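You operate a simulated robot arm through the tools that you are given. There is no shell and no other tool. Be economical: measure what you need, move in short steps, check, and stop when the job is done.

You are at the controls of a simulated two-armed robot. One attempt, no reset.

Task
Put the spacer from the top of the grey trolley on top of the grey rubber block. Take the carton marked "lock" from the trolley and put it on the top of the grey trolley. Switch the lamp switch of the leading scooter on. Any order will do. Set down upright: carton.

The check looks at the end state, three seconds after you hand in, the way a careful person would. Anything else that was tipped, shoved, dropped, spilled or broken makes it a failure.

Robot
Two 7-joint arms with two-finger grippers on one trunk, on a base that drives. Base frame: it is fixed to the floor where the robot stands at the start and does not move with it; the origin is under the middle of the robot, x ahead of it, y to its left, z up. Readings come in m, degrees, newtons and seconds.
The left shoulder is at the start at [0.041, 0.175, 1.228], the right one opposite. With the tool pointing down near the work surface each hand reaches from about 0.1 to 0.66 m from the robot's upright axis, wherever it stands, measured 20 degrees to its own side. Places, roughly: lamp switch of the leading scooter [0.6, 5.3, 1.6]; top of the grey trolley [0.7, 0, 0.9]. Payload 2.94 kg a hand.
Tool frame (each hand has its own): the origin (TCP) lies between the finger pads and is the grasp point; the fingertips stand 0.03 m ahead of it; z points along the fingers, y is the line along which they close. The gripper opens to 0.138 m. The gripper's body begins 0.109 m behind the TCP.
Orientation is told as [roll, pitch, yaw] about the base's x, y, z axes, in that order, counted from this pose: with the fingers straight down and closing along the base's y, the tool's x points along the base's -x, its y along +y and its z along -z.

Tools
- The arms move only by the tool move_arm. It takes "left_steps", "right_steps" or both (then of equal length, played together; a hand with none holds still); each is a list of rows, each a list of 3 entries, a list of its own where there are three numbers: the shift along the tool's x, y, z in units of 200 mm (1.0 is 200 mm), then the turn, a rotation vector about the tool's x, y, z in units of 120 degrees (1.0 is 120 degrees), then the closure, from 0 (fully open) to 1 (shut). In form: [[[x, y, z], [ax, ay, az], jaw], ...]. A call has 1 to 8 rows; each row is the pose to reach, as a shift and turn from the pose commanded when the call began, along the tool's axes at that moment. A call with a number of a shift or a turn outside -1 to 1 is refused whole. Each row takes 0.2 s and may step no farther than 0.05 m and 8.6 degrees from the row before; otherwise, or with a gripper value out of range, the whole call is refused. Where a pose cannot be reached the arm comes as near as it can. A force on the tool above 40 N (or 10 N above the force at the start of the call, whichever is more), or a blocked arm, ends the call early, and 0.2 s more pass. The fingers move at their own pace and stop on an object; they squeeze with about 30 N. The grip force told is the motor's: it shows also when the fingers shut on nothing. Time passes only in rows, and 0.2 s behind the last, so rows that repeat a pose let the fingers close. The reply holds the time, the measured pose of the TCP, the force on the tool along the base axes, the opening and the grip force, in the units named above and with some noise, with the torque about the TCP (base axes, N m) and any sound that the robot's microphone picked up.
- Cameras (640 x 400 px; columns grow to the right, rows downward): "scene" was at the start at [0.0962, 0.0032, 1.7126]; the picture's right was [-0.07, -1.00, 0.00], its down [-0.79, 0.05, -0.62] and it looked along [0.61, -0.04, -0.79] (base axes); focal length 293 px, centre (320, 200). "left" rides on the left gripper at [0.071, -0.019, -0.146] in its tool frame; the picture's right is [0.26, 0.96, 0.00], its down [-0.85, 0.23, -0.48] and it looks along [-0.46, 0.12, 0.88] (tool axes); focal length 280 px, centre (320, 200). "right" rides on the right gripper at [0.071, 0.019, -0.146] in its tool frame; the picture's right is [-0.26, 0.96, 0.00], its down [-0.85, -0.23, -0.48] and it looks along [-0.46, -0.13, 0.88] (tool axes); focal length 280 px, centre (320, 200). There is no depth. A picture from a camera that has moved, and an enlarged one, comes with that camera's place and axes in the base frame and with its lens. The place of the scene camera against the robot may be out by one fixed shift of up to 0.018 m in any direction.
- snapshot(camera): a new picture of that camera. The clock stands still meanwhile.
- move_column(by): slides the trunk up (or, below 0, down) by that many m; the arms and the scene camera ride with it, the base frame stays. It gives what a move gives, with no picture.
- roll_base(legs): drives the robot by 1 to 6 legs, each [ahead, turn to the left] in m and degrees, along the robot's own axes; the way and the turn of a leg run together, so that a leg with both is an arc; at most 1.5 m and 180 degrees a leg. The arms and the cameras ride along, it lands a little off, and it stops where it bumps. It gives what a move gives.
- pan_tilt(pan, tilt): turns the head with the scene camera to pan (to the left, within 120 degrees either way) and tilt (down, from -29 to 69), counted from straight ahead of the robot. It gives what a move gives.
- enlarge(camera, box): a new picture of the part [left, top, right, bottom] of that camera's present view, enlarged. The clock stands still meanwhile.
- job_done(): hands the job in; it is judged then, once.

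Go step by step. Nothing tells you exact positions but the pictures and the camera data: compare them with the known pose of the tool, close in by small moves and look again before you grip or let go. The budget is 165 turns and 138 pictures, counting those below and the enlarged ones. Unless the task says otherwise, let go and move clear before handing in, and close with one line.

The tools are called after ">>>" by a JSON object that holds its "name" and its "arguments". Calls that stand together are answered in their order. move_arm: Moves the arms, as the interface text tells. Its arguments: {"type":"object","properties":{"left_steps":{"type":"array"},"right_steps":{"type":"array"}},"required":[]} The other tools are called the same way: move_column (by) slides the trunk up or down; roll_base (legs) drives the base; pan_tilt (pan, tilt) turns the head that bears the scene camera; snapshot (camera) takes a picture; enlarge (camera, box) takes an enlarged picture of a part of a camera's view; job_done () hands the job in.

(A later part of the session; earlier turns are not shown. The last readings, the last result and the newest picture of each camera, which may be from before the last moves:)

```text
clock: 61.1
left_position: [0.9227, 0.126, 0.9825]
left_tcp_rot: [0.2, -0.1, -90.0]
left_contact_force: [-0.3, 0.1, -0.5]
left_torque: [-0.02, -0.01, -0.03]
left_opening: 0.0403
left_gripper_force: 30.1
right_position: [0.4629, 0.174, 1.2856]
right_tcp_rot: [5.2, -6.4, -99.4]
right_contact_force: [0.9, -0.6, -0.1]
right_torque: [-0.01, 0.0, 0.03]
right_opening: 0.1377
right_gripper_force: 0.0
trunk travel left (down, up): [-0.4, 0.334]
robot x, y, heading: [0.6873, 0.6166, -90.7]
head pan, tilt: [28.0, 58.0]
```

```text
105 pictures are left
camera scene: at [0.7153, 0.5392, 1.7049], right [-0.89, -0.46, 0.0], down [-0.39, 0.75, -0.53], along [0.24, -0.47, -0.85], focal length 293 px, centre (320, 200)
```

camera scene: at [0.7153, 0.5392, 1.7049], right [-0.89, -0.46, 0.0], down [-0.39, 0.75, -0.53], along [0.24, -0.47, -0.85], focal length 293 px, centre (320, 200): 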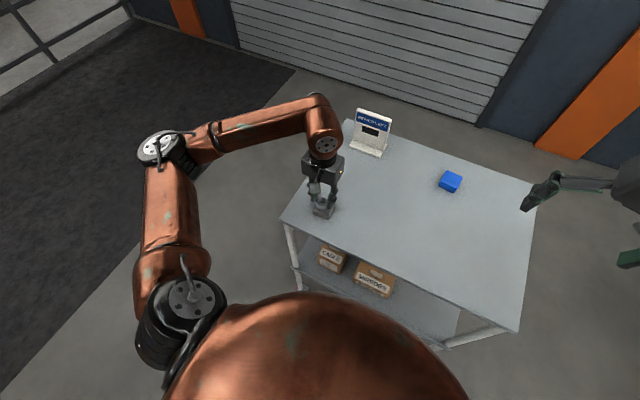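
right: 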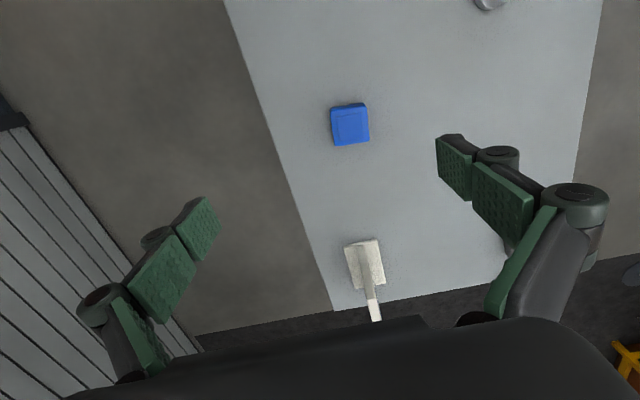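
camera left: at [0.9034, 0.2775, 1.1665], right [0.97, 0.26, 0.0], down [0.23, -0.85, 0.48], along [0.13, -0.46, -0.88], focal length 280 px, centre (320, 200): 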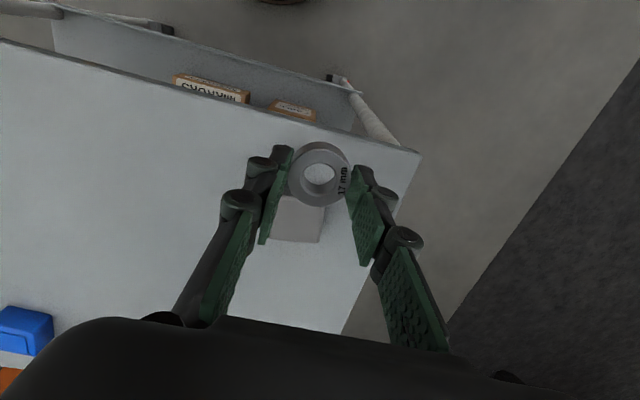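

The spacer is centred over the block. I lower it gently.

>>> {"name": "move_arm", "arguments": {"left_steps": [[[0, 0, 0.02], [0, 0, 0], 1], [[0, 0, 0.04], [0, 0, 0], 1], [[0, 0, 0.05], [0, 0, 0], 1], [[0, 0, 0.06], [0, 0, 0], 1], [[0, 0, 0.06], [0, 0, 0], 1]]}}

>>> {"name": "enlarge", "arguments": {"camera": "left", "box": [240, 120, 400, 280]}}

>>> {"name": "enlarge", "arguments": {"camera": "scene", "box": [270, 140, 390, 240]}}

```text
clock: 62.3
left_position: [0.9224, 0.1243, 0.9712]
left_tcp_rot: [0.2, -0.1, -90.2]
left_contact_force: [-0.6, -0.4, -1.3]
left_torque: [-0.01, 0.0, -0.02]
left_opening: 0.0405
left_gripper_force: 29.6
right_position: [0.463, 0.1735, 1.2849]
right_tcp_rot: [5.3, -6.3, -99.4]
right_contact_force: [0.2, 0.3, 0.1]
right_torque: [-0.01, -0.02, 0.02]
right_opening: 0.1378
right_gripper_force: 0.0
trunk travel left (down, up): [-0.4, 0.334]
robot x, y, heading: [0.6889, 0.6178, -90.7]
head pan, tilt: [28.0, 58.0]
```

```text
2.50 times, centred on (320, 200) of left
camera zoom: at [0.9041, 0.1961, 1.1155], right [0.97, 0.26, 0.0], down [0.23, -0.85, 0.48], along [0.13, -0.46, -0.88], focal length 701 px, centre (320, 200)
```

zoom: 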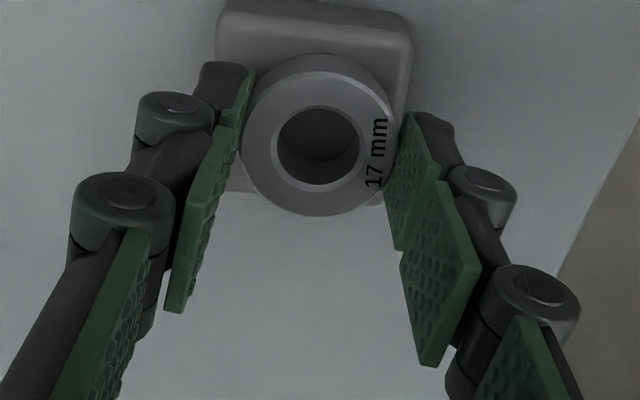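

```text
4.00 times, centred on (330, 190) of scene
camera zoom: at [0.7153, 0.5393, 1.7049], right [-0.89, -0.46, 0.0], down [-0.39, 0.75, -0.53], along [0.24, -0.47, -0.85], focal length 1172 px, centre (280, 240)
```

zoom: 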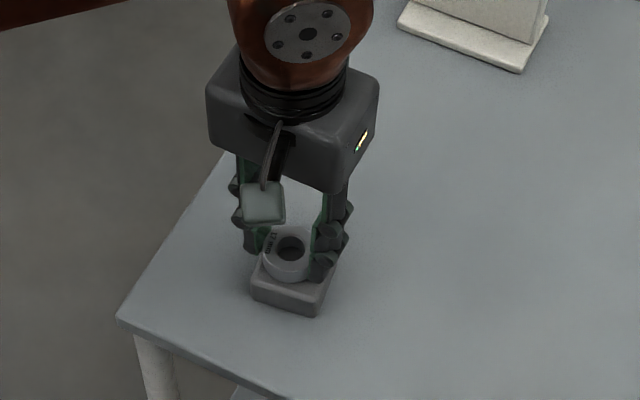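

>>> {"name": "move_arm", "arguments": {"left_steps": [[[0, 0, 0.01], [0, 0, 0], 1], [[0, 0, 0.015], [0, 0, 0], 1], [[0, 0, 0.02], [0, 0, 0], 1], [[0, 0, 0.02], [0, 0, 0], 1]]}}

```text
clock: 63.3
left_position: [0.9226, 0.1243, 0.9682]
left_tcp_rot: [0.2, -0.2, -90.0]
left_contact_force: [3.7, -1.0, 18.5]
left_torque: [0.13, -0.11, 0.01]
left_opening: 0.0403
left_gripper_force: 30.0
right_position: [0.4638, 0.1746, 1.2849]
right_tcp_rot: [5.3, -6.3, -99.4]
right_contact_force: [-0.3, -1.4, 0.6]
right_torque: [-0.02, 0.0, -0.03]
right_opening: 0.1383
right_gripper_force: 0.1
trunk travel left (down, up): [-0.4, 0.334]
robot x, y, heading: [0.685, 0.6186, -90.6]
head pan, tilt: [28.0, 58.0]
```

Contact made. Release, then lift away.

>>> {"name": "move_arm", "arguments": {"left_steps": [[[0, 0, -0.005], [0, 0, 0], 1], [[0, 0, -0.005], [0, 0, 0], 0.6], [[0, 0, -0.005], [0, 0, 0], 0.5], [[0, 0, -0.005], [0, 0, 0], 0.45], [[0, 0, -0.15], [0, 0, 0], 0.45], [[0, 0, -0.4], [0, 0, 0], 0.45], [[0.1, 0, -0.6], [0, 0, 0], 0.45], [[0.3, 0, -0.7], [0, 0, 0], 0.45]]}}

>>> {"name": "enlarge", "arguments": {"camera": "scene", "box": [270, 140, 390, 240]}}

>>> {"name": "enlarge", "arguments": {"camera": "left", "box": [240, 120, 400, 280]}}

```text
clock: 65.1
left_position: [0.9235, 0.186, 1.1066]
left_tcp_rot: [0.2, 0.0, -90.1]
left_contact_force: [0.6, 1.0, -0.2]
left_torque: [-0.05, 0.0, 0.01]
left_opening: 0.0759
left_gripper_force: 0.0
right_position: [0.4624, 0.1745, 1.2852]
right_tcp_rot: [5.3, -6.5, -99.4]
right_contact_force: [0.3, 0.4, -0.2]
right_torque: [-0.03, 0.02, 0.0]
right_opening: 0.1378
right_gripper_force: 0.2
trunk travel left (down, up): [-0.4, 0.334]
robot x, y, heading: [0.6891, 0.6165, -90.5]
head pan, tilt: [28.0, 58.0]
```

```text
4.00 times, centred on (330, 190) of scene
camera zoom: at [0.7155, 0.5408, 1.705], right [-0.89, -0.46, 0.0], down [-0.39, 0.75, -0.53], along [0.24, -0.47, -0.85], focal length 1172 px, centre (280, 240)
```

zoom: 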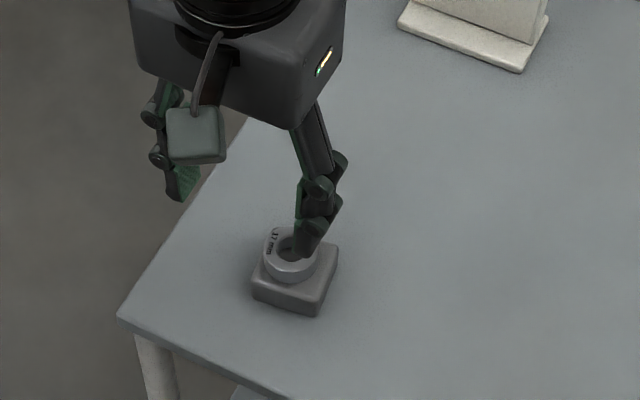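

```text
2.50 times, centred on (320, 200) of left
camera zoom: at [0.9042, 0.2581, 1.2526], right [0.97, 0.26, 0.0], down [0.23, -0.85, 0.48], along [0.13, -0.46, -0.88], focal length 701 px, centre (320, 200)
```

zoom: 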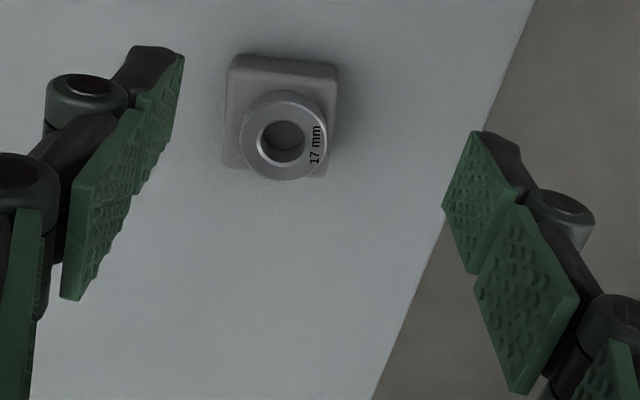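

The spacer sits well on the block. Now I raise the left hand and drive back to the starting side for the carton.

>>> {"name": "move_arm", "arguments": {"left_steps": [[[0.1, 0, -0.2], [0, 0, 0], 0.45], [[0.2, 0, -0.4], [0, 0, 0], 0.45], [[0.3, 0, -0.6], [0, 0, 0], 0.45]]}}

>>> {"name": "roll_base", "arguments": {"legs": [[-0.2, 0], [0, 45], [0, 45], [-0.37, 0], [-0.36, 0]]}}

>>> {"name": "pan_tilt", "arguments": {"pan": -50, "tilt": 50}}

>>> {"name": "snapshot", "arguments": {"camera": "scene"}}

```text
clock: 65.9
left_position: [0.9227, 0.2441, 1.2257]
left_tcp_rot: [0.2, 0.0, -90.1]
left_contact_force: [-1.8, 0.2, 0.4]
left_torque: [-0.05, -0.01, 0.02]
left_opening: 0.0757
left_gripper_force: 0.0
right_position: [0.4616, 0.1768, 1.2849]
right_tcp_rot: [5.4, -6.4, -99.4]
right_contact_force: [0.0, -0.1, -0.2]
right_torque: [-0.04, 0.0, -0.01]
right_opening: 0.1376
right_gripper_force: 0.0
trunk travel left (down, up): [-0.4, 0.334]
robot x, y, heading: [0.6901, 0.6166, -90.6]
head pan, tilt: [28.0, 58.0]
```

```text
clock: 75.5
left_position: [0.327, 1.0583, 1.2263]
left_tcp_rot: [0.2, -0.1, 1.0]
left_contact_force: [0.2, 0.6, -0.1]
left_torque: [-0.02, -0.04, -0.02]
left_opening: 0.0761
left_gripper_force: 0.0
right_position: [0.4035, 0.6005, 1.2859]
right_tcp_rot: [5.3, -6.3, -8.3]
right_contact_force: [-0.2, -0.3, 0.3]
right_torque: [-0.01, -0.07, 0.03]
right_opening: 0.1379
right_gripper_force: 0.0
trunk travel left (down, up): [-0.4, 0.334]
robot x, y, heading: [-0.0403, 0.817, 0.5]
head pan, tilt: [28.0, 58.0]
```

```text
clock: 77.0
left_position: [0.3271, 1.0573, 1.2257]
left_tcp_rot: [0.2, 0.0, 1.0]
left_contact_force: [-0.5, 0.4, 0.0]
left_torque: [0.01, -0.03, 0.0]
left_opening: 0.0762
left_gripper_force: 0.1
right_position: [0.4055, 0.6009, 1.2843]
right_tcp_rot: [5.3, -6.4, -8.3]
right_contact_force: [-1.0, -0.2, 0.1]
right_torque: [0.03, 0.0, 0.01]
right_opening: 0.138
right_gripper_force: 0.0
trunk travel left (down, up): [-0.4, 0.334]
robot x, y, heading: [-0.0404, 0.8168, 0.5]
head pan, tilt: [-50.0, 50.0]
```

```text
100 pictures are left
camera scene: at [0.0298, 0.7666, 1.7151], right [-0.76, -0.65, 0.0], down [-0.5, 0.58, -0.64], along [0.42, -0.49, -0.77], focal length 293 px, centre (320, 200)
```

scene: 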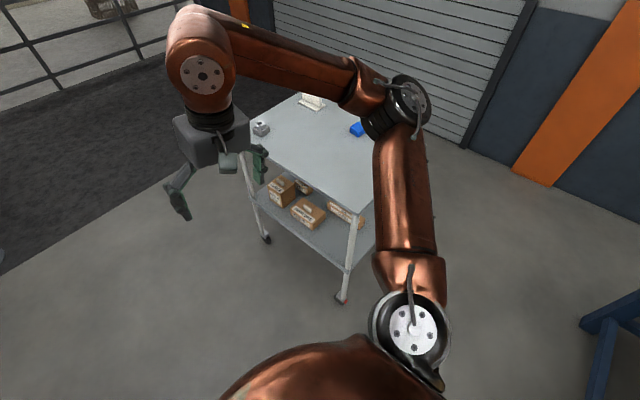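

>>> {"name": "roll_base", "arguments": {"legs": [[0, -45], [0, -45], [0.34, 0], [0.33, 0], [0, 45], [0, 45]]}}

>>> {"name": "pan_tilt", "arguments": {"pan": -5, "tilt": 60}}

>>> {"name": "snapshot", "arguments": {"camera": "scene"}}

```text
clock: 89.2
left_position: [0.3401, 0.3979, 1.2256]
left_tcp_rot: [0.1, -0.1, 1.9]
left_contact_force: [-0.5, -0.5, -0.5]
left_torque: [-0.02, 0.01, 0.0]
left_opening: 0.076
left_gripper_force: 0.0
right_position: [0.4264, -0.0592, 1.2849]
right_tcp_rot: [5.3, -6.3, -7.5]
right_contact_force: [0.8, 0.3, -0.1]
right_torque: [-0.02, 0.04, -0.01]
right_opening: 0.1379
right_gripper_force: 0.1
trunk travel left (down, up): [-0.4, 0.334]
robot x, y, heading: [-0.0281, 0.1499, 1.2]
head pan, tilt: [-50.0, 50.0]
```

```text
clock: 90.3
left_position: [0.34, 0.3979, 1.2254]
left_tcp_rot: [0.1, 0.0, 1.8]
left_contact_force: [-0.3, -0.4, 0.2]
left_torque: [-0.01, -0.02, -0.01]
left_opening: 0.076
left_gripper_force: 0.0
right_position: [0.4272, -0.0599, 1.2849]
right_tcp_rot: [5.3, -6.3, -7.3]
right_contact_force: [-0.3, 0.3, 0.7]
right_torque: [0.02, -0.01, 0.0]
right_opening: 0.1381
right_gripper_force: 0.1
trunk travel left (down, up): [-0.4, 0.334]
robot x, y, heading: [-0.0241, 0.1483, 1.4]
head pan, tilt: [-5.0, 60.0]
```

```text
99 pictures are left
camera scene: at [0.0631, 0.1549, 1.7026], right [-0.06, -1.0, 0.0], down [-0.86, 0.05, -0.5], along [0.5, -0.03, -0.87], focal length 293 px, centre (320, 200)
```

scene: 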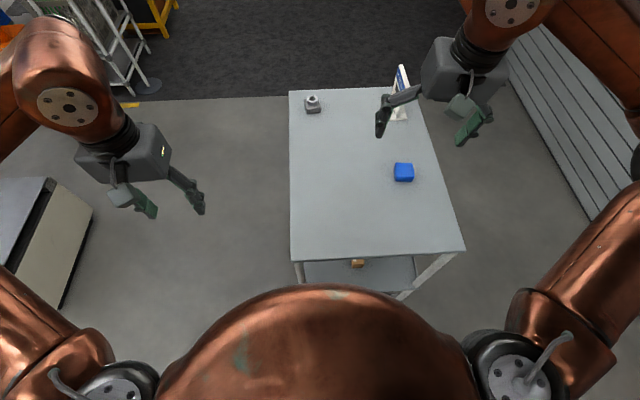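

The carton is thin in y and long in x, so I need my right hand alongside rather than in front of me. I'll shift the robot left to y≈0.45.

>>> {"name": "roll_base", "arguments": {"legs": [[0, 45], [0, 45], [0.31, 0], [0, -45], [0, -46]]}}

>>> {"name": "move_column", "arguments": {"by": -0.2}}

>>> {"name": "pan_tilt", "arguments": {"pan": -35, "tilt": 50}}

>>> {"name": "snapshot", "arguments": {"camera": "scene"}}

```text
clock: 100.8
left_position: [0.3399, 0.6995, 1.226]
left_tcp_rot: [0.3, 0.0, 0.2]
left_contact_force: [-0.3, -0.5, -0.5]
left_torque: [-0.02, -0.02, 0.01]
left_opening: 0.076
left_gripper_force: 0.0
right_position: [0.4108, 0.2403, 1.2847]
right_tcp_rot: [5.5, -6.3, -9.0]
right_contact_force: [0.4, -0.5, 0.6]
right_torque: [0.01, 0.02, -0.02]
right_opening: 0.1383
right_gripper_force: 0.1
trunk travel left (down, up): [-0.4, 0.334]
robot x, y, heading: [-0.0335, 0.4628, -0.1]
head pan, tilt: [-5.0, 60.0]
```

```text
clock: 102.9
left_position: [0.3386, 0.6996, 1.0254]
left_tcp_rot: [0.3, -0.1, 0.2]
left_contact_force: [0.0, -0.1, -0.3]
left_torque: [0.0, -0.06, 0.0]
left_opening: 0.076
left_gripper_force: 0.0
right_position: [0.4099, 0.2401, 1.0853]
right_tcp_rot: [5.4, -6.3, -8.9]
right_contact_force: [-1.3, 0.5, 0.3]
right_torque: [-0.01, -0.06, -0.01]
right_opening: 0.1379
right_gripper_force: 0.0
trunk travel left (down, up): [-0.2, 0.534]
robot x, y, heading: [-0.0332, 0.4633, 0.1]
head pan, tilt: [-5.0, 60.0]
```

```text
clock: 103.9
left_position: [0.3388, 0.6998, 1.0244]
left_tcp_rot: [0.2, -0.1, 0.2]
left_contact_force: [0.3, -0.3, 0.3]
left_torque: [-0.01, 0.0, 0.02]
left_opening: 0.0762
left_gripper_force: 0.1
right_position: [0.4116, 0.2414, 1.0854]
right_tcp_rot: [5.2, -6.3, -9.0]
right_contact_force: [-0.4, -0.3, -0.5]
right_torque: [-0.05, 0.01, 0.04]
right_opening: 0.1381
right_gripper_force: 0.0
trunk travel left (down, up): [-0.2, 0.534]
robot x, y, heading: [-0.0348, 0.4637, -0.1]
head pan, tilt: [-35.0, 50.0]
```

```text
98 pictures are left
camera scene: at [0.1768, 0.4262, 1.5091], right [-0.57, -0.82, 0.0], down [-0.63, 0.44, -0.64], along [0.53, -0.37, -0.77], focal length 293 px, centre (320, 200)
```

scene: 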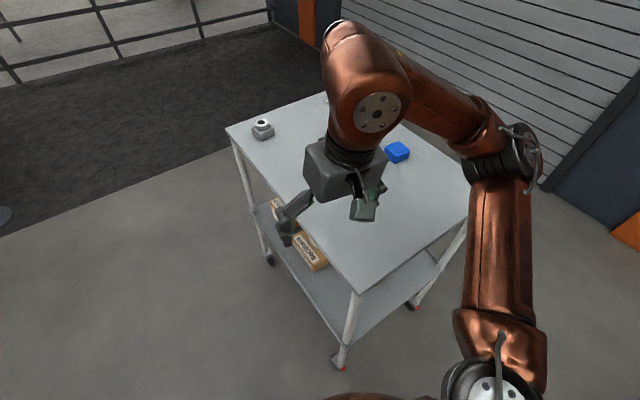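

>>> {"name": "move_arm", "arguments": {"right_steps": [[[0.1, -0.19, 0], [0.012, 0.02, -0.025], 0.3], [[0.19, -0.38, 0], [0.024, 0.04, -0.05], 0.3], [[0.28, -0.57, 0], [0.036, 0.059, -0.075], 0.3], [[0.37, -0.75, 0], [0.036, 0.059, -0.075], 0.3], [[0.46, -0.93, 0], [0.036, 0.059, -0.075], 0.3], [[0.46, -0.93, 0], [0.036, 0.059, -0.075], 0.3]]}}

>>> {"name": "snapshot", "arguments": {"camera": "scene"}}

```text
clock: 105.3
left_position: [0.3391, 0.7003, 1.0243]
left_tcp_rot: [0.2, 0.0, 0.2]
left_contact_force: [0.5, -0.9, 0.5]
left_torque: [0.01, 0.01, 0.01]
left_opening: 0.0758
left_gripper_force: 0.0
right_position: [0.2945, 0.0718, 1.0578]
right_tcp_rot: [0.5, 0.2, 0.4]
right_contact_force: [-0.4, 0.4, -0.1]
right_torque: [0.0, -0.06, -0.03]
right_opening: 0.0966
right_gripper_force: 0.1
trunk travel left (down, up): [-0.2, 0.534]
robot x, y, heading: [-0.0326, 0.4612, -0.3]
head pan, tilt: [-35.0, 50.0]
```

```text
97 pictures are left
camera scene: at [0.1774, 0.4261, 1.5089], right [-0.58, -0.82, 0.0], down [-0.63, 0.44, -0.64], along [0.53, -0.37, -0.77], focal length 293 px, centre (320, 200)
```

scene: 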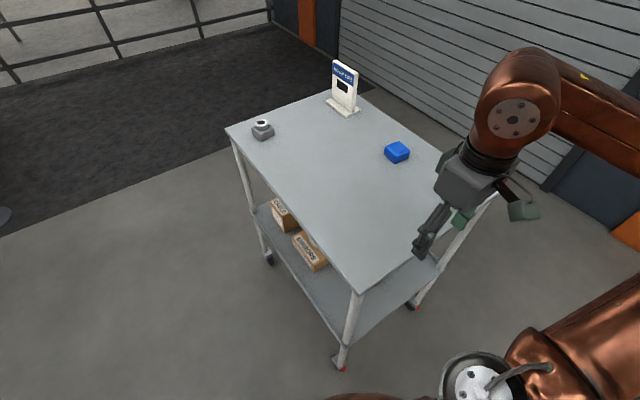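

>>> {"name": "move_arm", "arguments": {"right_steps": [[[0.1, -0.13, 0], [0, -0.05, 0], 0.3], [[0.2, -0.26, 0], [0, -0.1, 0], 0.3], [[0.3, -0.39, 0], [0, -0.16, 0], 0.3], [[0.4, -0.51, 0], [0, -0.22, 0], 0.3], [[0.47, -0.51, 0], [0, -0.28, 0], 0.3], [[0.47, -0.51, 0], [0, -0.34, 0], 0.3], [[0.47, -0.51, 0], [0, -0.4, 0], 0.3], [[0.47, -0.51, 0], [0, -0.417, 0], 0.3]]}}

>>> {"name": "snapshot", "arguments": {"camera": "scene"}}

>>> {"name": "snapshot", "arguments": {"camera": "right"}}

```text
clock: 107.1
left_position: [0.3375, 0.6996, 1.0249]
left_tcp_rot: [0.2, 0.0, 0.2]
left_contact_force: [0.6, 0.4, 1.5]
left_torque: [-0.01, 0.0, 0.01]
left_opening: 0.0757
left_gripper_force: 0.1
right_position: [0.2697, 0.0134, 1.1115]
right_tcp_rot: [0.8, -49.4, -0.3]
right_contact_force: [0.2, 0.0, 0.5]
right_torque: [0.0, 0.02, -0.01]
right_opening: 0.0965
right_gripper_force: 0.1
right hand out of reach, approached as far as the arm can: row 4, 5, 6, 7, 8
trunk travel left (down, up): [-0.2, 0.534]
robot x, y, heading: [-0.0336, 0.464, -0.1]
head pan, tilt: [-35.0, 50.0]
```

```text
96 pictures are left
camera scene: at [0.1774, 0.4267, 1.509], right [-0.58, -0.82, 0.0], down [-0.63, 0.44, -0.64], along [0.53, -0.37, -0.77], focal length 293 px, centre (320, 200)
```

scene: 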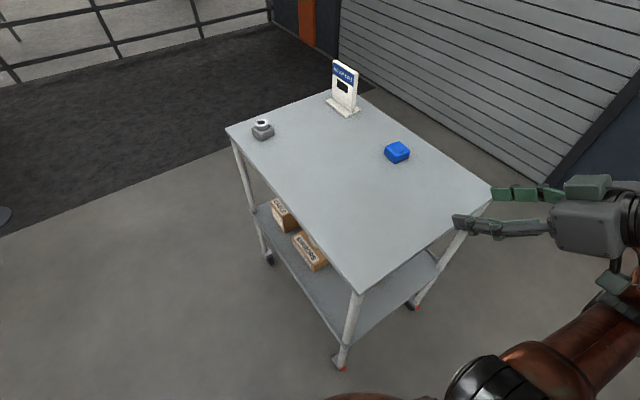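

```text
95 pictures are left
camera right: at [0.1126, 0.0321, 1.1522], right [0.17, 0.96, 0.21], down [0.19, -0.24, 0.95], along [0.97, -0.12, -0.22], focal length 280 px, centre (320, 200)
```

right: 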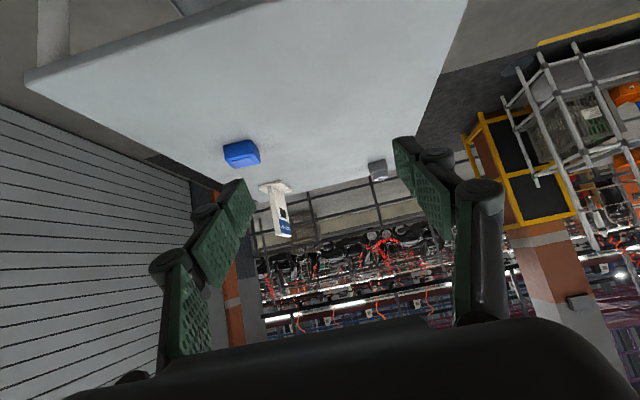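

>>> {"name": "move_column", "arguments": {"by": -0.2}}

>>> {"name": "snapshot", "arguments": {"camera": "right"}}

>>> {"name": "snapshot", "arguments": {"camera": "scene"}}

```text
clock: 108.6
left_position: [0.3427, 0.698, 0.8665]
left_tcp_rot: [0.1, 0.6, 0.1]
left_contact_force: [-0.6, -1.5, -0.5]
left_torque: [0.0, -0.04, 0.02]
left_opening: 0.076
left_gripper_force: 0.1
right_position: [0.3433, 0.0121, 0.9228]
right_tcp_rot: [1.0, -40.4, -0.5]
right_contact_force: [1.8, -0.7, 17.6]
right_torque: [-0.02, -0.09, 0.18]
right_opening: 0.107
right_gripper_force: 5.4
trunk travel left (down, up): [-0.044, 0.69]
robot x, y, heading: [-0.0318, 0.467, -0.2]
head pan, tilt: [-35.0, 50.0]
stopped: the force on the tool passed its limit at 52 N (the readings are from after the stop); the commanded pose is now the measured one
```

```text
94 pictures are left
camera right: at [0.1952, 0.0316, 0.9875], right [0.2, 0.96, 0.18], down [0.34, -0.24, 0.91], along [0.92, -0.12, -0.37], focal length 280 px, centre (320, 200)
```

right: 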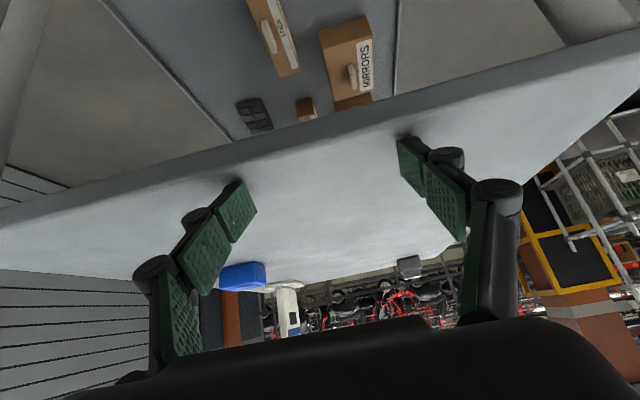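

```text
93 pictures are left
camera scene: at [0.3308, 0.4254, 1.3289], right [-0.58, -0.82, 0.0], down [-0.63, 0.44, -0.64], along [0.53, -0.37, -0.77], focal length 293 px, centre (320, 200)
```

scene: 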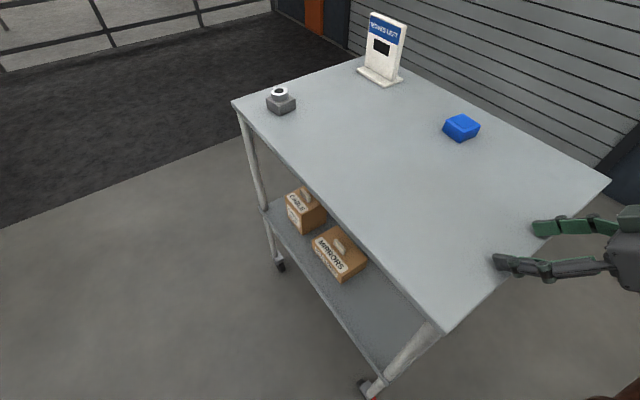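

The lowered trunk leans forward and the fingers touched the table top. I raise again and check for a shift.

>>> {"name": "move_column", "arguments": {"by": 0.1}}

>>> {"name": "roll_base", "arguments": {"legs": [[-0.09, 0]]}}

>>> {"name": "snapshot", "arguments": {"camera": "scene"}}

```text
clock: 110.0
left_position: [0.3437, 0.6995, 0.9658]
left_tcp_rot: [0.2, 0.7, 0.0]
left_contact_force: [0.2, -0.5, 0.2]
left_torque: [-0.01, 0.0, -0.03]
left_opening: 0.0759
left_gripper_force: 0.1
right_position: [0.3448, 0.0143, 1.02]
right_tcp_rot: [0.8, -39.9, -0.4]
right_contact_force: [0.6, 0.5, -0.3]
right_torque: [0.03, 0.02, 0.01]
right_opening: 0.0967
right_gripper_force: 0.1
trunk travel left (down, up): [-0.144, 0.59]
robot x, y, heading: [-0.0319, 0.464, -0.3]
head pan, tilt: [-35.0, 50.0]
```

```text
clock: 111.1
left_position: [0.2535, 0.6975, 0.9657]
left_tcp_rot: [0.2, 0.6, 0.0]
left_contact_force: [0.4, -0.1, -0.3]
left_torque: [-0.01, -0.01, -0.01]
left_opening: 0.0757
left_gripper_force: 0.0
right_position: [0.2532, 0.0128, 1.0211]
right_tcp_rot: [0.8, -40.0, -0.5]
right_contact_force: [0.6, 0.2, 0.9]
right_torque: [0.02, -0.01, 0.0]
right_opening: 0.0967
right_gripper_force: 0.0
trunk travel left (down, up): [-0.144, 0.59]
robot x, y, heading: [-0.1234, 0.4634, -0.2]
head pan, tilt: [-35.0, 50.0]
```

```text
92 pictures are left
camera scene: at [0.1386, 0.4258, 1.4472], right [-0.58, -0.82, 0.0], down [-0.63, 0.44, -0.64], along [0.53, -0.37, -0.77], focal length 293 px, centre (320, 200)
```

scene: 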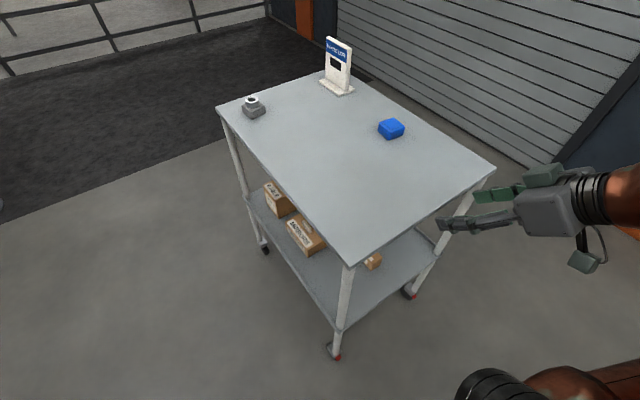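

Nothing moved. The carton's near end is at about (0.44, -0.03). Lowering the right hand in front of the trolley with the arm only.

>>> {"name": "move_arm", "arguments": {"right_steps": [[[0.128, -0.05, 0.154], [0, 0, 0], 0.3], [[0.256, -0.1, 0.308], [0, 0, 0], 0.3], [[0.384, -0.15, 0.462], [0, 0, 0], 0.3], [[0.512, -0.2, 0.616], [0, 0, 0], 0.3], [[0.64, -0.215, 0.77], [0, 0, 0], 0.3]]}}

>>> {"name": "snapshot", "arguments": {"camera": "right"}}

>>> {"name": "snapshot", "arguments": {"camera": "scene"}}

```text
clock: 112.2
left_position: [0.2533, 0.6976, 0.9666]
left_tcp_rot: [0.2, 0.6, 0.1]
left_contact_force: [0.5, -0.6, -0.2]
left_torque: [0.1, 0.06, -0.01]
left_opening: 0.0756
left_gripper_force: 0.1
right_position: [0.3354, 0.0495, 0.9222]
right_tcp_rot: [1.6, -46.2, 0.3]
right_contact_force: [-6.5, 2.2, 17.2]
right_torque: [1.03, 0.01, 0.5]
right_opening: 0.1064
right_gripper_force: 6.0
right hand out of reach, approached as far as the arm can: row 1, 2, 3, 4, 5
trunk travel left (down, up): [-0.144, 0.59]
robot x, y, heading: [-0.1214, 0.4595, -0.0]
head pan, tilt: [-35.0, 50.0]
stopped in row 5 (right hand): the force on the tool passed its limit at 105 N (the readings are from after the stop); the commanded pose is now the measured one
```

```text
91 pictures are left
camera right: at [0.1806, 0.0643, 0.9715], right [0.16, 0.97, 0.21], down [0.25, -0.24, 0.94], along [0.96, -0.1, -0.28], focal length 280 px, centre (320, 200)
```

right: 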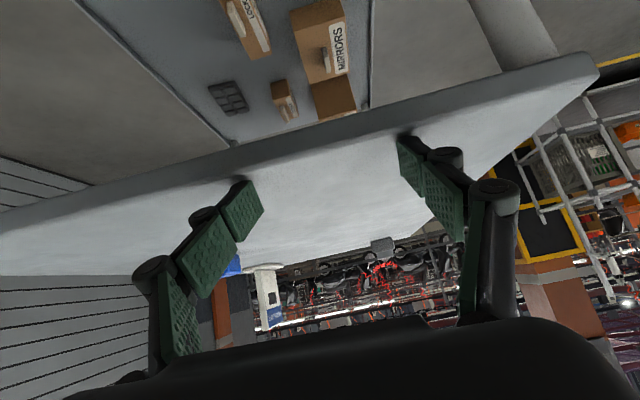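

```text
90 pictures are left
camera scene: at [0.1381, 0.4249, 1.4475], right [-0.58, -0.82, 0.0], down [-0.63, 0.44, -0.64], along [0.53, -0.37, -0.77], focal length 293 px, centre (320, 200)
```

scene: 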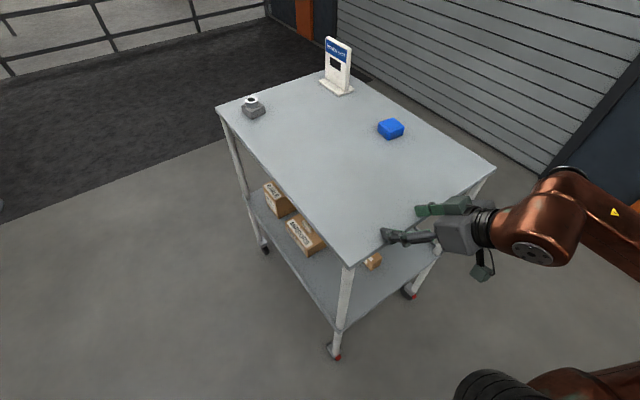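

The arm can't reach there beside the body and pressed the table edge. I lift off and get a better look at the carton before choosing another approach.

>>> {"name": "move_arm", "arguments": {"right_steps": [[[-0.07, 0, -0.07], [0, 0, 0], 0.3], [[-0.2, 0, -0.2], [0, 0, 0], 0.3], [[-0.36, 0, -0.35], [0, 0, 0], 0.3]]}}

>>> {"name": "snapshot", "arguments": {"camera": "right"}}

>>> {"name": "enlarge", "arguments": {"camera": "scene", "box": [200, 80, 500, 290]}}

```text
clock: 113.0
left_position: [0.2548, 0.6992, 0.9673]
left_tcp_rot: [0.3, 0.6, 0.1]
left_contact_force: [-1.1, 0.2, -1.1]
left_torque: [0.02, 0.01, -0.01]
left_opening: 0.0761
left_gripper_force: 0.0
right_position: [0.3344, 0.0469, 1.0211]
right_tcp_rot: [1.3, -45.7, 0.4]
right_contact_force: [0.5, -0.3, -0.5]
right_torque: [0.0, 0.0, 0.01]
right_opening: 0.0969
right_gripper_force: 0.0
trunk travel left (down, up): [-0.144, 0.59]
robot x, y, heading: [-0.1218, 0.4608, -0.2]
head pan, tilt: [-35.0, 50.0]
```

```text
89 pictures are left
camera right: at [0.1792, 0.0625, 1.072], right [0.16, 0.97, 0.2], down [0.26, -0.24, 0.94], along [0.95, -0.1, -0.29], focal length 280 px, centre (320, 200)
```

right: 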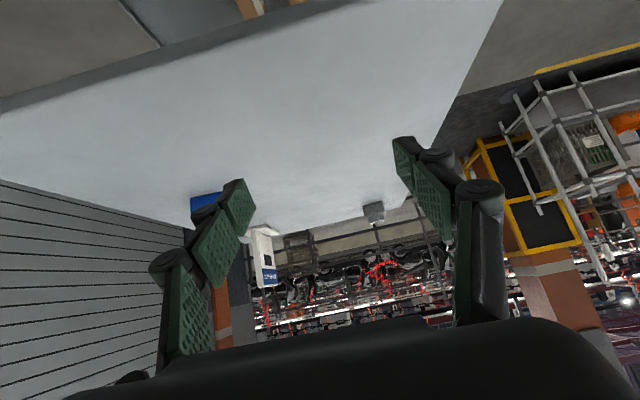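

```text
1.90 times, centred on (350, 185) of scene
camera zoom: at [0.1391, 0.4261, 1.4471], right [-0.58, -0.82, 0.0], down [-0.63, 0.44, -0.64], along [0.53, -0.37, -0.77], focal length 558 px, centre (263, 229)
```

zoom: 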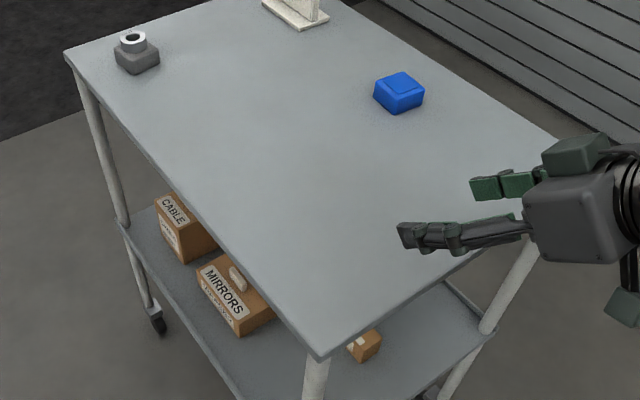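

New plan: take the carton from the left (+y) side by the tab on its top, hand pitched forward and down under the table top. I raise the trunk and drive there.

>>> {"name": "move_column", "arguments": {"by": 0.25}}

>>> {"name": "roll_base", "arguments": {"legs": [[0.09, 0], [0, 45], [0, 45], [0.42, 0], [0, -45], [0, -45]]}}

>>> {"name": "roll_base", "arguments": {"legs": [[0.37, 0], [0.36, 0], [0, -45], [0, -45]]}}

>>> {"name": "pan_tilt", "arguments": {"pan": -10, "tilt": 45}}

>>> {"name": "snapshot", "arguments": {"camera": "scene"}}

```text
clock: 115.6
left_position: [0.2536, 0.6999, 1.2146]
left_tcp_rot: [0.2, 0.7, 0.1]
left_contact_force: [0.4, 0.5, -0.6]
left_torque: [-0.03, -0.02, 0.02]
left_opening: 0.0759
left_gripper_force: 0.0
right_position: [0.337, 0.0464, 1.2695]
right_tcp_rot: [1.2, -45.8, 0.4]
right_contact_force: [0.3, 0.6, 0.5]
right_torque: [0.01, 0.0, 0.02]
right_opening: 0.0966
right_gripper_force: 0.2
trunk travel left (down, up): [-0.394, 0.34]
robot x, y, heading: [-0.1243, 0.4636, -0.1]
head pan, tilt: [-35.0, 50.0]
```

```text
clock: 127.2
left_position: [0.3409, 1.1192, 1.216]
left_tcp_rot: [0.2, 0.6, 0.5]
left_contact_force: [0.7, -0.5, 0.7]
left_torque: [0.02, 0.0, 0.02]
left_opening: 0.0759
left_gripper_force: 0.1
right_position: [0.4253, 0.4677, 1.2704]
right_tcp_rot: [1.3, -45.8, 0.8]
right_contact_force: [0.3, 0.1, -0.2]
right_torque: [0.02, 0.03, 0.03]
right_opening: 0.0965
right_gripper_force: 0.1
trunk travel left (down, up): [-0.394, 0.34]
robot x, y, heading: [-0.034, 0.8844, 0.1]
head pan, tilt: [-35.0, 50.0]
```

```text
clock: 135.5
left_position: [0.9358, 0.5084, 1.2169]
left_tcp_rot: [0.3, 0.5, -89.2]
left_contact_force: [-0.9, -0.1, 0.0]
left_torque: [0.02, 0.05, 0.01]
left_opening: 0.0758
left_gripper_force: 0.1
right_position: [0.2861, 0.4183, 1.2701]
right_tcp_rot: [1.2, -45.8, -89.0]
right_contact_force: [0.1, -1.2, 0.1]
right_torque: [0.04, 0.01, 0.0]
right_opening: 0.0966
right_gripper_force: 0.1
trunk travel left (down, up): [-0.394, 0.34]
robot x, y, heading: [0.6944, 0.8816, -89.6]
head pan, tilt: [-35.0, 50.0]
```

```text
clock: 136.4
left_position: [0.9354, 0.5068, 1.2154]
left_tcp_rot: [0.2, 0.6, -89.2]
left_contact_force: [-0.4, -1.0, 0.1]
left_torque: [-0.01, 0.0, 0.0]
left_opening: 0.076
left_gripper_force: 0.0
right_position: [0.285, 0.4189, 1.2694]
right_tcp_rot: [1.2, -45.7, -89.0]
right_contact_force: [-1.0, -0.1, -0.3]
right_torque: [0.03, -0.03, -0.04]
right_opening: 0.0966
right_gripper_force: 0.0
trunk travel left (down, up): [-0.394, 0.34]
robot x, y, heading: [0.6993, 0.8801, -89.6]
head pan, tilt: [-10.0, 45.0]
```

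```text
87 pictures are left
camera scene: at [0.6775, 0.7818, 1.7159], right [-0.99, 0.17, 0.0], down [0.12, 0.7, -0.71], along [-0.12, -0.7, -0.71], focal length 293 px, centre (320, 200)
```

scene: 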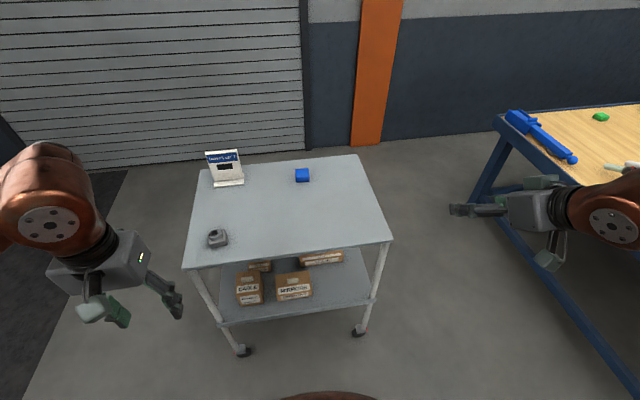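

>>> {"name": "move_column", "arguments": {"by": -0.38}}

>>> {"name": "pan_tilt", "arguments": {"pan": -10, "tilt": 55}}

>>> {"name": "snapshot", "arguments": {"camera": "scene"}}

```text
clock: 140.1
left_position: [0.9355, 0.5077, 0.8372]
left_tcp_rot: [0.1, 0.6, -89.2]
left_contact_force: [-0.2, 0.3, 0.2]
left_torque: [-0.06, -0.01, 0.04]
left_opening: 0.0759
left_gripper_force: 0.1
right_position: [0.2842, 0.4182, 0.8906]
right_tcp_rot: [1.2, -45.9, -88.9]
right_contact_force: [-0.4, -0.1, 0.1]
right_torque: [0.0, 0.01, 0.0]
right_opening: 0.0965
right_gripper_force: 0.0
trunk travel left (down, up): [-0.014, 0.72]
robot x, y, heading: [0.6961, 0.8801, -89.7]
head pan, tilt: [-10.0, 45.0]
```

```text
clock: 140.8
left_position: [0.9358, 0.5068, 0.8359]
left_tcp_rot: [0.2, 0.7, -89.3]
left_contact_force: [0.6, -0.1, -0.1]
left_torque: [-0.02, -0.03, -0.01]
left_opening: 0.0759
left_gripper_force: 0.0
right_position: [0.284, 0.4174, 0.89]
right_tcp_rot: [1.1, -45.7, -89.0]
right_contact_force: [-0.9, -0.2, 0.7]
right_torque: [0.02, -0.04, 0.01]
right_opening: 0.097
right_gripper_force: 0.0
trunk travel left (down, up): [-0.014, 0.72]
robot x, y, heading: [0.6957, 0.8817, -89.5]
head pan, tilt: [-10.0, 55.0]
```

```text
86 pictures are left
camera scene: at [0.6821, 0.4789, 1.2848], right [-0.99, 0.16, 0.0], down [0.13, 0.81, -0.57], along [-0.09, -0.57, -0.82], focal length 293 px, centre (320, 200)
```

scene: 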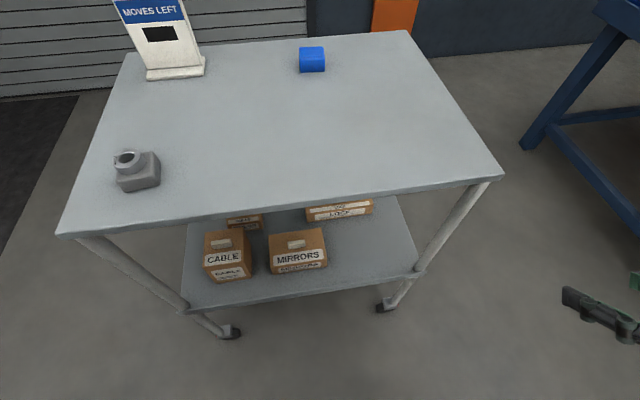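

>>> {"name": "roll_base", "arguments": {"legs": [[-0.17, 0]]}}

>>> {"name": "pan_tilt", "arguments": {"pan": -10, "tilt": 42}}

>>> {"name": "enlarge", "arguments": {"camera": "scene", "box": [200, 140, 440, 290]}}

```text
clock: 142.3
left_position: [0.9341, 0.6769, 0.8354]
left_tcp_rot: [0.3, 1.1, -89.2]
left_contact_force: [-0.6, 0.0, 0.3]
left_torque: [0.0, -0.01, -0.02]
left_opening: 0.076
left_gripper_force: 0.0
right_position: [0.2834, 0.5859, 0.8889]
right_tcp_rot: [1.2, -45.5, -88.7]
right_contact_force: [0.6, -0.4, 0.5]
right_torque: [-0.05, 0.0, -0.02]
right_opening: 0.0968
right_gripper_force: 0.1
trunk travel left (down, up): [-0.014, 0.72]
robot x, y, heading: [0.6923, 1.0504, -89.1]
head pan, tilt: [-10.0, 55.0]
```

```text
clock: 143.0
left_position: [0.9354, 0.6941, 0.8401]
left_tcp_rot: [0.4, -0.4, -89.0]
left_contact_force: [0.5, 0.3, 0.8]
left_torque: [-0.08, -0.03, 0.02]
left_opening: 0.0762
left_gripper_force: 0.0
right_position: [0.2825, 0.6053, 0.896]
right_tcp_rot: [1.3, -46.8, -88.9]
right_contact_force: [0.0, 1.1, 0.1]
right_torque: [0.04, 0.02, 0.0]
right_opening: 0.0966
right_gripper_force: 0.1
trunk travel left (down, up): [-0.014, 0.72]
robot x, y, heading: [0.69, 1.0508, -89.4]
head pan, tilt: [-10.0, 42.0]
```

```text
2.67 times, centred on (320, 215) of scene
camera zoom: at [0.6791, 0.6428, 1.3036], right [-0.99, 0.16, 0.0], down [0.11, 0.66, -0.74], along [-0.12, -0.73, -0.67], focal length 781 px, centre (320, 160)
```

zoom: 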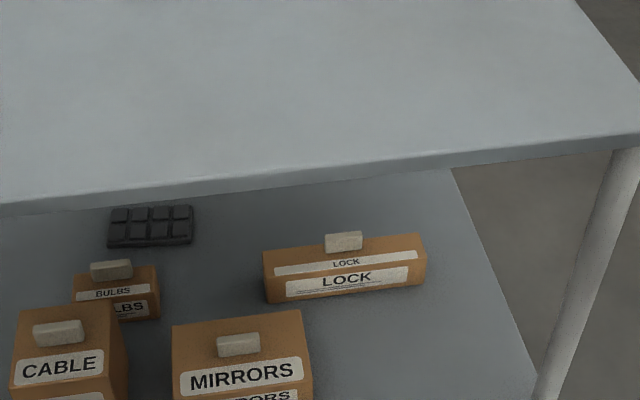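

The LOCK carton lies at x 0.42–0.64, y -0.03…-0.08, about 5 cm high, with a 5 cm knob on top at about (0.53, -0.06, 0.49). I'll set the right hand low and forward in free space first, then drive it in under the top.

>>> {"name": "move_column", "arguments": {"by": 0.08}}

>>> {"name": "move_arm", "arguments": {"right_steps": [[[0.12, 0.167, 0.115], [0, 0, 0], 0.3], [[0.24, 0.333, 0.23], [0, 0, 0], 0.3], [[0.36, 0.5, 0.345], [0, 0, 0], 0.3], [[0.48, 0.667, 0.46], [0, 0, 0], 0.3], [[0.6, 0.83, 0.575], [0, 0, 0], 0.3], [[0.725, 1.0, 0.69], [0, 0, 0], 0.3], [[0.725, 1.0, 0.69], [0, 0, 0], 0.3]]}}

>>> {"name": "snapshot", "arguments": {"camera": "scene"}}

```text
clock: 144.2
left_position: [0.9352, 0.693, 0.9191]
left_tcp_rot: [0.3, 0.0, -89.1]
left_contact_force: [-0.5, -0.7, 0.4]
left_torque: [0.01, 0.01, 0.0]
left_opening: 0.0759
left_gripper_force: 0.0
right_position: [0.2845, 0.6029, 0.9728]
right_tcp_rot: [1.3, -46.6, -88.8]
right_contact_force: [-0.7, -0.3, 0.1]
right_torque: [0.02, -0.01, -0.01]
right_opening: 0.0965
right_gripper_force: 0.0
trunk travel left (down, up): [-0.094, 0.64]
robot x, y, heading: [0.6928, 1.0506, -89.3]
head pan, tilt: [-10.0, 42.0]
```

```text
clock: 145.8
left_position: [0.9351, 0.6917, 0.9196]
left_tcp_rot: [0.2, -0.1, -89.1]
left_contact_force: [-0.5, -0.5, -0.6]
left_torque: [0.04, 0.0, -0.02]
left_opening: 0.076
left_gripper_force: 0.1
right_position: [0.4763, 0.5192, 0.8519]
right_tcp_rot: [1.2, -46.6, -88.8]
right_contact_force: [-0.1, -0.1, -0.5]
right_torque: [-0.02, 0.01, 0.0]
right_opening: 0.0965
right_gripper_force: 0.0
right hand out of reach, approached as far as the arm can: row 2, 3, 4, 5, 6, 7
trunk travel left (down, up): [-0.094, 0.64]
robot x, y, heading: [0.693, 1.0539, -89.3]
head pan, tilt: [-10.0, 42.0]
```

```text
84 pictures are left
camera scene: at [0.6786, 0.7254, 1.3999], right [-0.99, 0.16, 0.0], down [0.11, 0.66, -0.74], along [-0.12, -0.73, -0.67], focal length 293 px, centre (320, 200)
```

scene: 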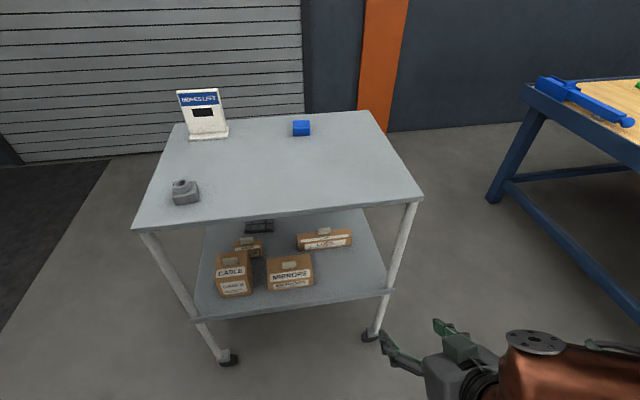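

>>> {"name": "move_arm", "arguments": {"right_steps": [[[0.05, 0.04, 0.19], [0, 0, 0], 0.3], [[0.11, 0.08, 0.38], [0, 0, 0], 0.3], [[0.16, 0.12, 0.57], [0, 0, 0], 0.3], [[0.22, 0.16, 0.76], [0, 0, 0], 0.3], [[0.27, 0.2, 0.95], [0, 0, 0], 0.3], [[0.27, 0.2, 0.95], [0, 0, 0], 0.3]]}}

>>> {"name": "snapshot", "arguments": {"camera": "scene"}}

```text
clock: 147.2
left_position: [0.936, 0.6935, 0.9197]
left_tcp_rot: [0.2, -0.2, -89.1]
left_contact_force: [-0.9, -0.5, 0.1]
left_torque: [-0.03, 0.02, 0.02]
left_opening: 0.0759
left_gripper_force: 0.0
right_position: [0.5248, 0.4189, 0.688]
right_tcp_rot: [1.1, -46.8, -88.8]
right_contact_force: [0.5, 1.4, 0.5]
right_torque: [0.0, 0.01, 0.0]
right_opening: 0.0967
right_gripper_force: 0.0
trunk travel left (down, up): [-0.094, 0.64]
robot x, y, heading: [0.6939, 1.0564, -89.1]
head pan, tilt: [-10.0, 42.0]
```

```text
83 pictures are left
camera scene: at [0.6785, 0.7275, 1.4009], right [-0.99, 0.16, 0.0], down [0.11, 0.66, -0.74], along [-0.12, -0.73, -0.67], focal length 293 px, centre (320, 200)
```

scene: 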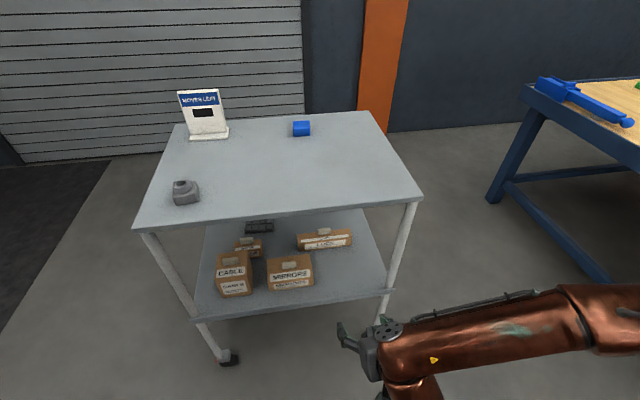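

>>> {"name": "move_arm", "arguments": {"right_steps": [[[0.06, 0, 0.18], [0, 0, 0], 0.3], [[0.12, 0, 0.36], [0, 0, 0], 0.3], [[0.18, 0, 0.54], [0, 0, 0], 0.3], [[0.24, 0.02, 0.72], [0, 0, 0], 0.3], [[0.29, 0.03, 0.9], [0, 0, 0], 0.3], [[0.29, 0.03, 0.9], [0, 0, 0], 0.3]]}}

>>> {"name": "pan_tilt", "arguments": {"pan": -25, "tilt": 62}}

>>> {"name": "snapshot", "arguments": {"camera": "scene"}}

>>> {"name": "snapshot", "arguments": {"camera": "left"}}

```text
clock: 148.6
left_position: [0.9352, 0.6927, 0.9185]
left_tcp_rot: [0.3, -0.2, -89.1]
left_contact_force: [-0.7, 0.1, 0.2]
left_torque: [0.0, -0.03, -0.01]
left_opening: 0.0758
left_gripper_force: 0.1
right_position: [0.4703, 0.3554, 0.5927]
right_tcp_rot: [1.3, -46.6, -88.8]
right_contact_force: [0.9, 0.8, -0.1]
right_torque: [-0.02, 0.02, -0.01]
right_opening: 0.0967
right_gripper_force: 0.2
right hand out of reach, approached as far as the arm can: row 2, 3, 4, 5, 6
trunk travel left (down, up): [-0.094, 0.64]
robot x, y, heading: [0.6921, 1.0551, -89.4]
head pan, tilt: [-10.0, 42.0]
```

```text
clock: 149.4
left_position: [0.9338, 0.6951, 0.9194]
left_tcp_rot: [0.3, -0.1, -89.1]
left_contact_force: [0.5, -0.1, -0.2]
left_torque: [0.02, -0.05, 0.03]
left_opening: 0.0759
left_gripper_force: 0.1
right_position: [0.4694, 0.3567, 0.5917]
right_tcp_rot: [1.2, -46.7, -88.8]
right_contact_force: [0.3, -0.2, -0.2]
right_torque: [0.02, 0.0, 0.0]
right_opening: 0.0968
right_gripper_force: 0.0
trunk travel left (down, up): [-0.094, 0.64]
robot x, y, heading: [0.6932, 1.053, -89.3]
head pan, tilt: [-25.0, 62.0]
```

```text
82 pictures are left
camera scene: at [0.6654, 0.7505, 1.3745], right [-0.91, 0.41, 0.0], down [0.36, 0.8, -0.47], along [-0.19, -0.43, -0.88], focal length 293 px, centre (320, 200)
```

scene: 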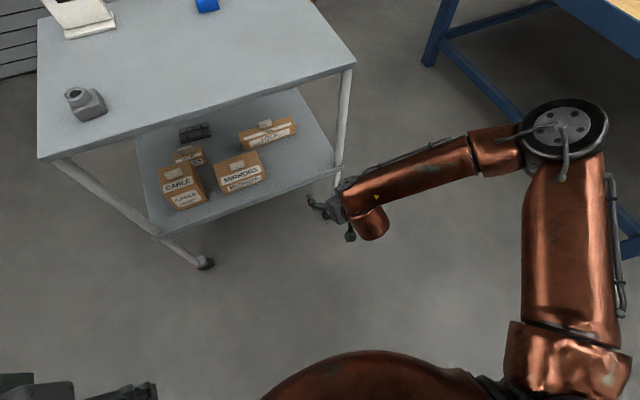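

```text
81 pictures are left
camera left: at [0.9147, 0.7651, 1.0649], right [0.96, 0.28, 0.0], down [0.24, -0.84, 0.48], along [0.14, -0.46, -0.88], focal length 280 px, centre (320, 200)
```

left: 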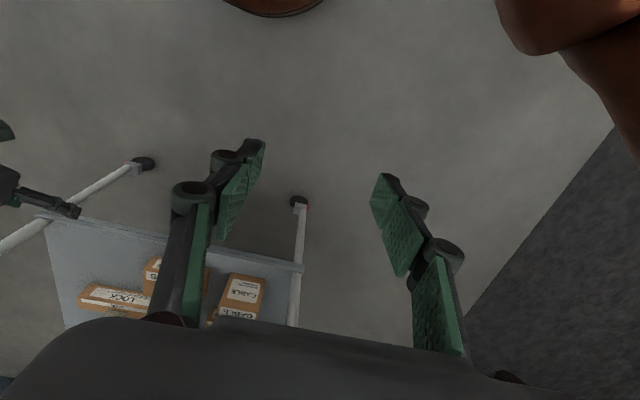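

The arms flare their elbows sideways, so a better approach is: robot beside the trolley's near corner facing -y, right hand pointing +x (robot's left), straddling the carton's 5 cm thickness from its end. I turn the hand in free space first.

>>> {"name": "move_arm", "arguments": {"right_steps": [[[-0.18, 0, -0.17], [0, 0, 0], 0.3], [[-0.36, 0, -0.345], [0, 0, 0], 0.3], [[-0.36, 0, -0.345], [-0.05, 0, -0.047], 0.3], [[-0.36, 0, -0.345], [-0.1, 0, -0.095], 0.3], [[-0.36, 0, -0.345], [-0.15, 0, -0.142], 0.3], [[-0.36, 0, -0.345], [-0.2, 0, -0.19], 0.3], [[-0.36, 0, -0.345], [-0.25, 0, -0.237], 0.3], [[-0.36, 0, -0.345], [-0.3, 0, -0.285], 0.3]]}}

>>> {"name": "snapshot", "arguments": {"camera": "scene"}}

```text
refused: row 2 steps farther than a row can; nothing moved
```

```text
80 pictures are left
camera scene: at [0.6654, 0.7505, 1.3745], right [-0.91, 0.41, 0.0], down [0.36, 0.8, -0.47], along [-0.19, -0.43, -0.88], focal length 293 px, centre (320, 200)
```

scene: 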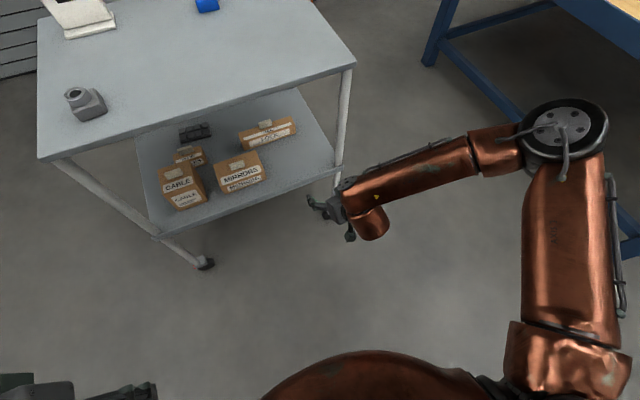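

>>> {"name": "move_arm", "arguments": {"right_steps": [[[-0.15, 0, -0.14], [0, 0, 0], 0.3], [[-0.3, 0, -0.28], [0, 0, 0], 0.3], [[-0.36, 0, -0.345], [-0.05, 0, -0.047], 0.3], [[-0.36, 0, -0.345], [-0.1, 0, -0.095], 0.3], [[-0.36, 0, -0.345], [-0.15, 0, -0.142], 0.3], [[-0.36, 0, -0.345], [-0.2, 0, -0.19], 0.3], [[-0.36, 0, -0.345], [-0.25, 0, -0.237], 0.3], [[-0.36, 0, -0.345], [-0.3, 0, -0.285], 0.3]]}}

>>> {"name": "snapshot", "arguments": {"camera": "scene"}}

```text
clock: 151.2
left_position: [0.9356, 0.6928, 0.9189]
left_tcp_rot: [0.4, -0.2, -89.2]
left_contact_force: [0.5, -0.4, 0.3]
left_torque: [-0.03, 0.0, 0.01]
left_opening: 0.0759
left_gripper_force: 0.0
right_position: [0.4673, 0.3564, 0.6885]
right_tcp_rot: [0.5, -47.3, -38.5]
right_contact_force: [0.1, 0.3, 0.3]
right_torque: [0.02, -0.03, -0.01]
right_opening: 0.0964
right_gripper_force: 0.0
trunk travel left (down, up): [-0.094, 0.64]
robot x, y, heading: [0.691, 1.0479, -89.3]
head pan, tilt: [-25.0, 62.0]
```

```text
79 pictures are left
camera scene: at [0.6651, 0.7504, 1.3743], right [-0.91, 0.41, 0.0], down [0.36, 0.8, -0.47], along [-0.19, -0.43, -0.88], focal length 293 px, centre (320, 200)
```

scene: 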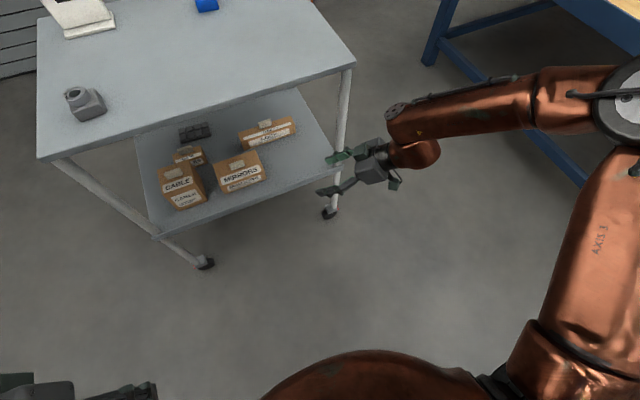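

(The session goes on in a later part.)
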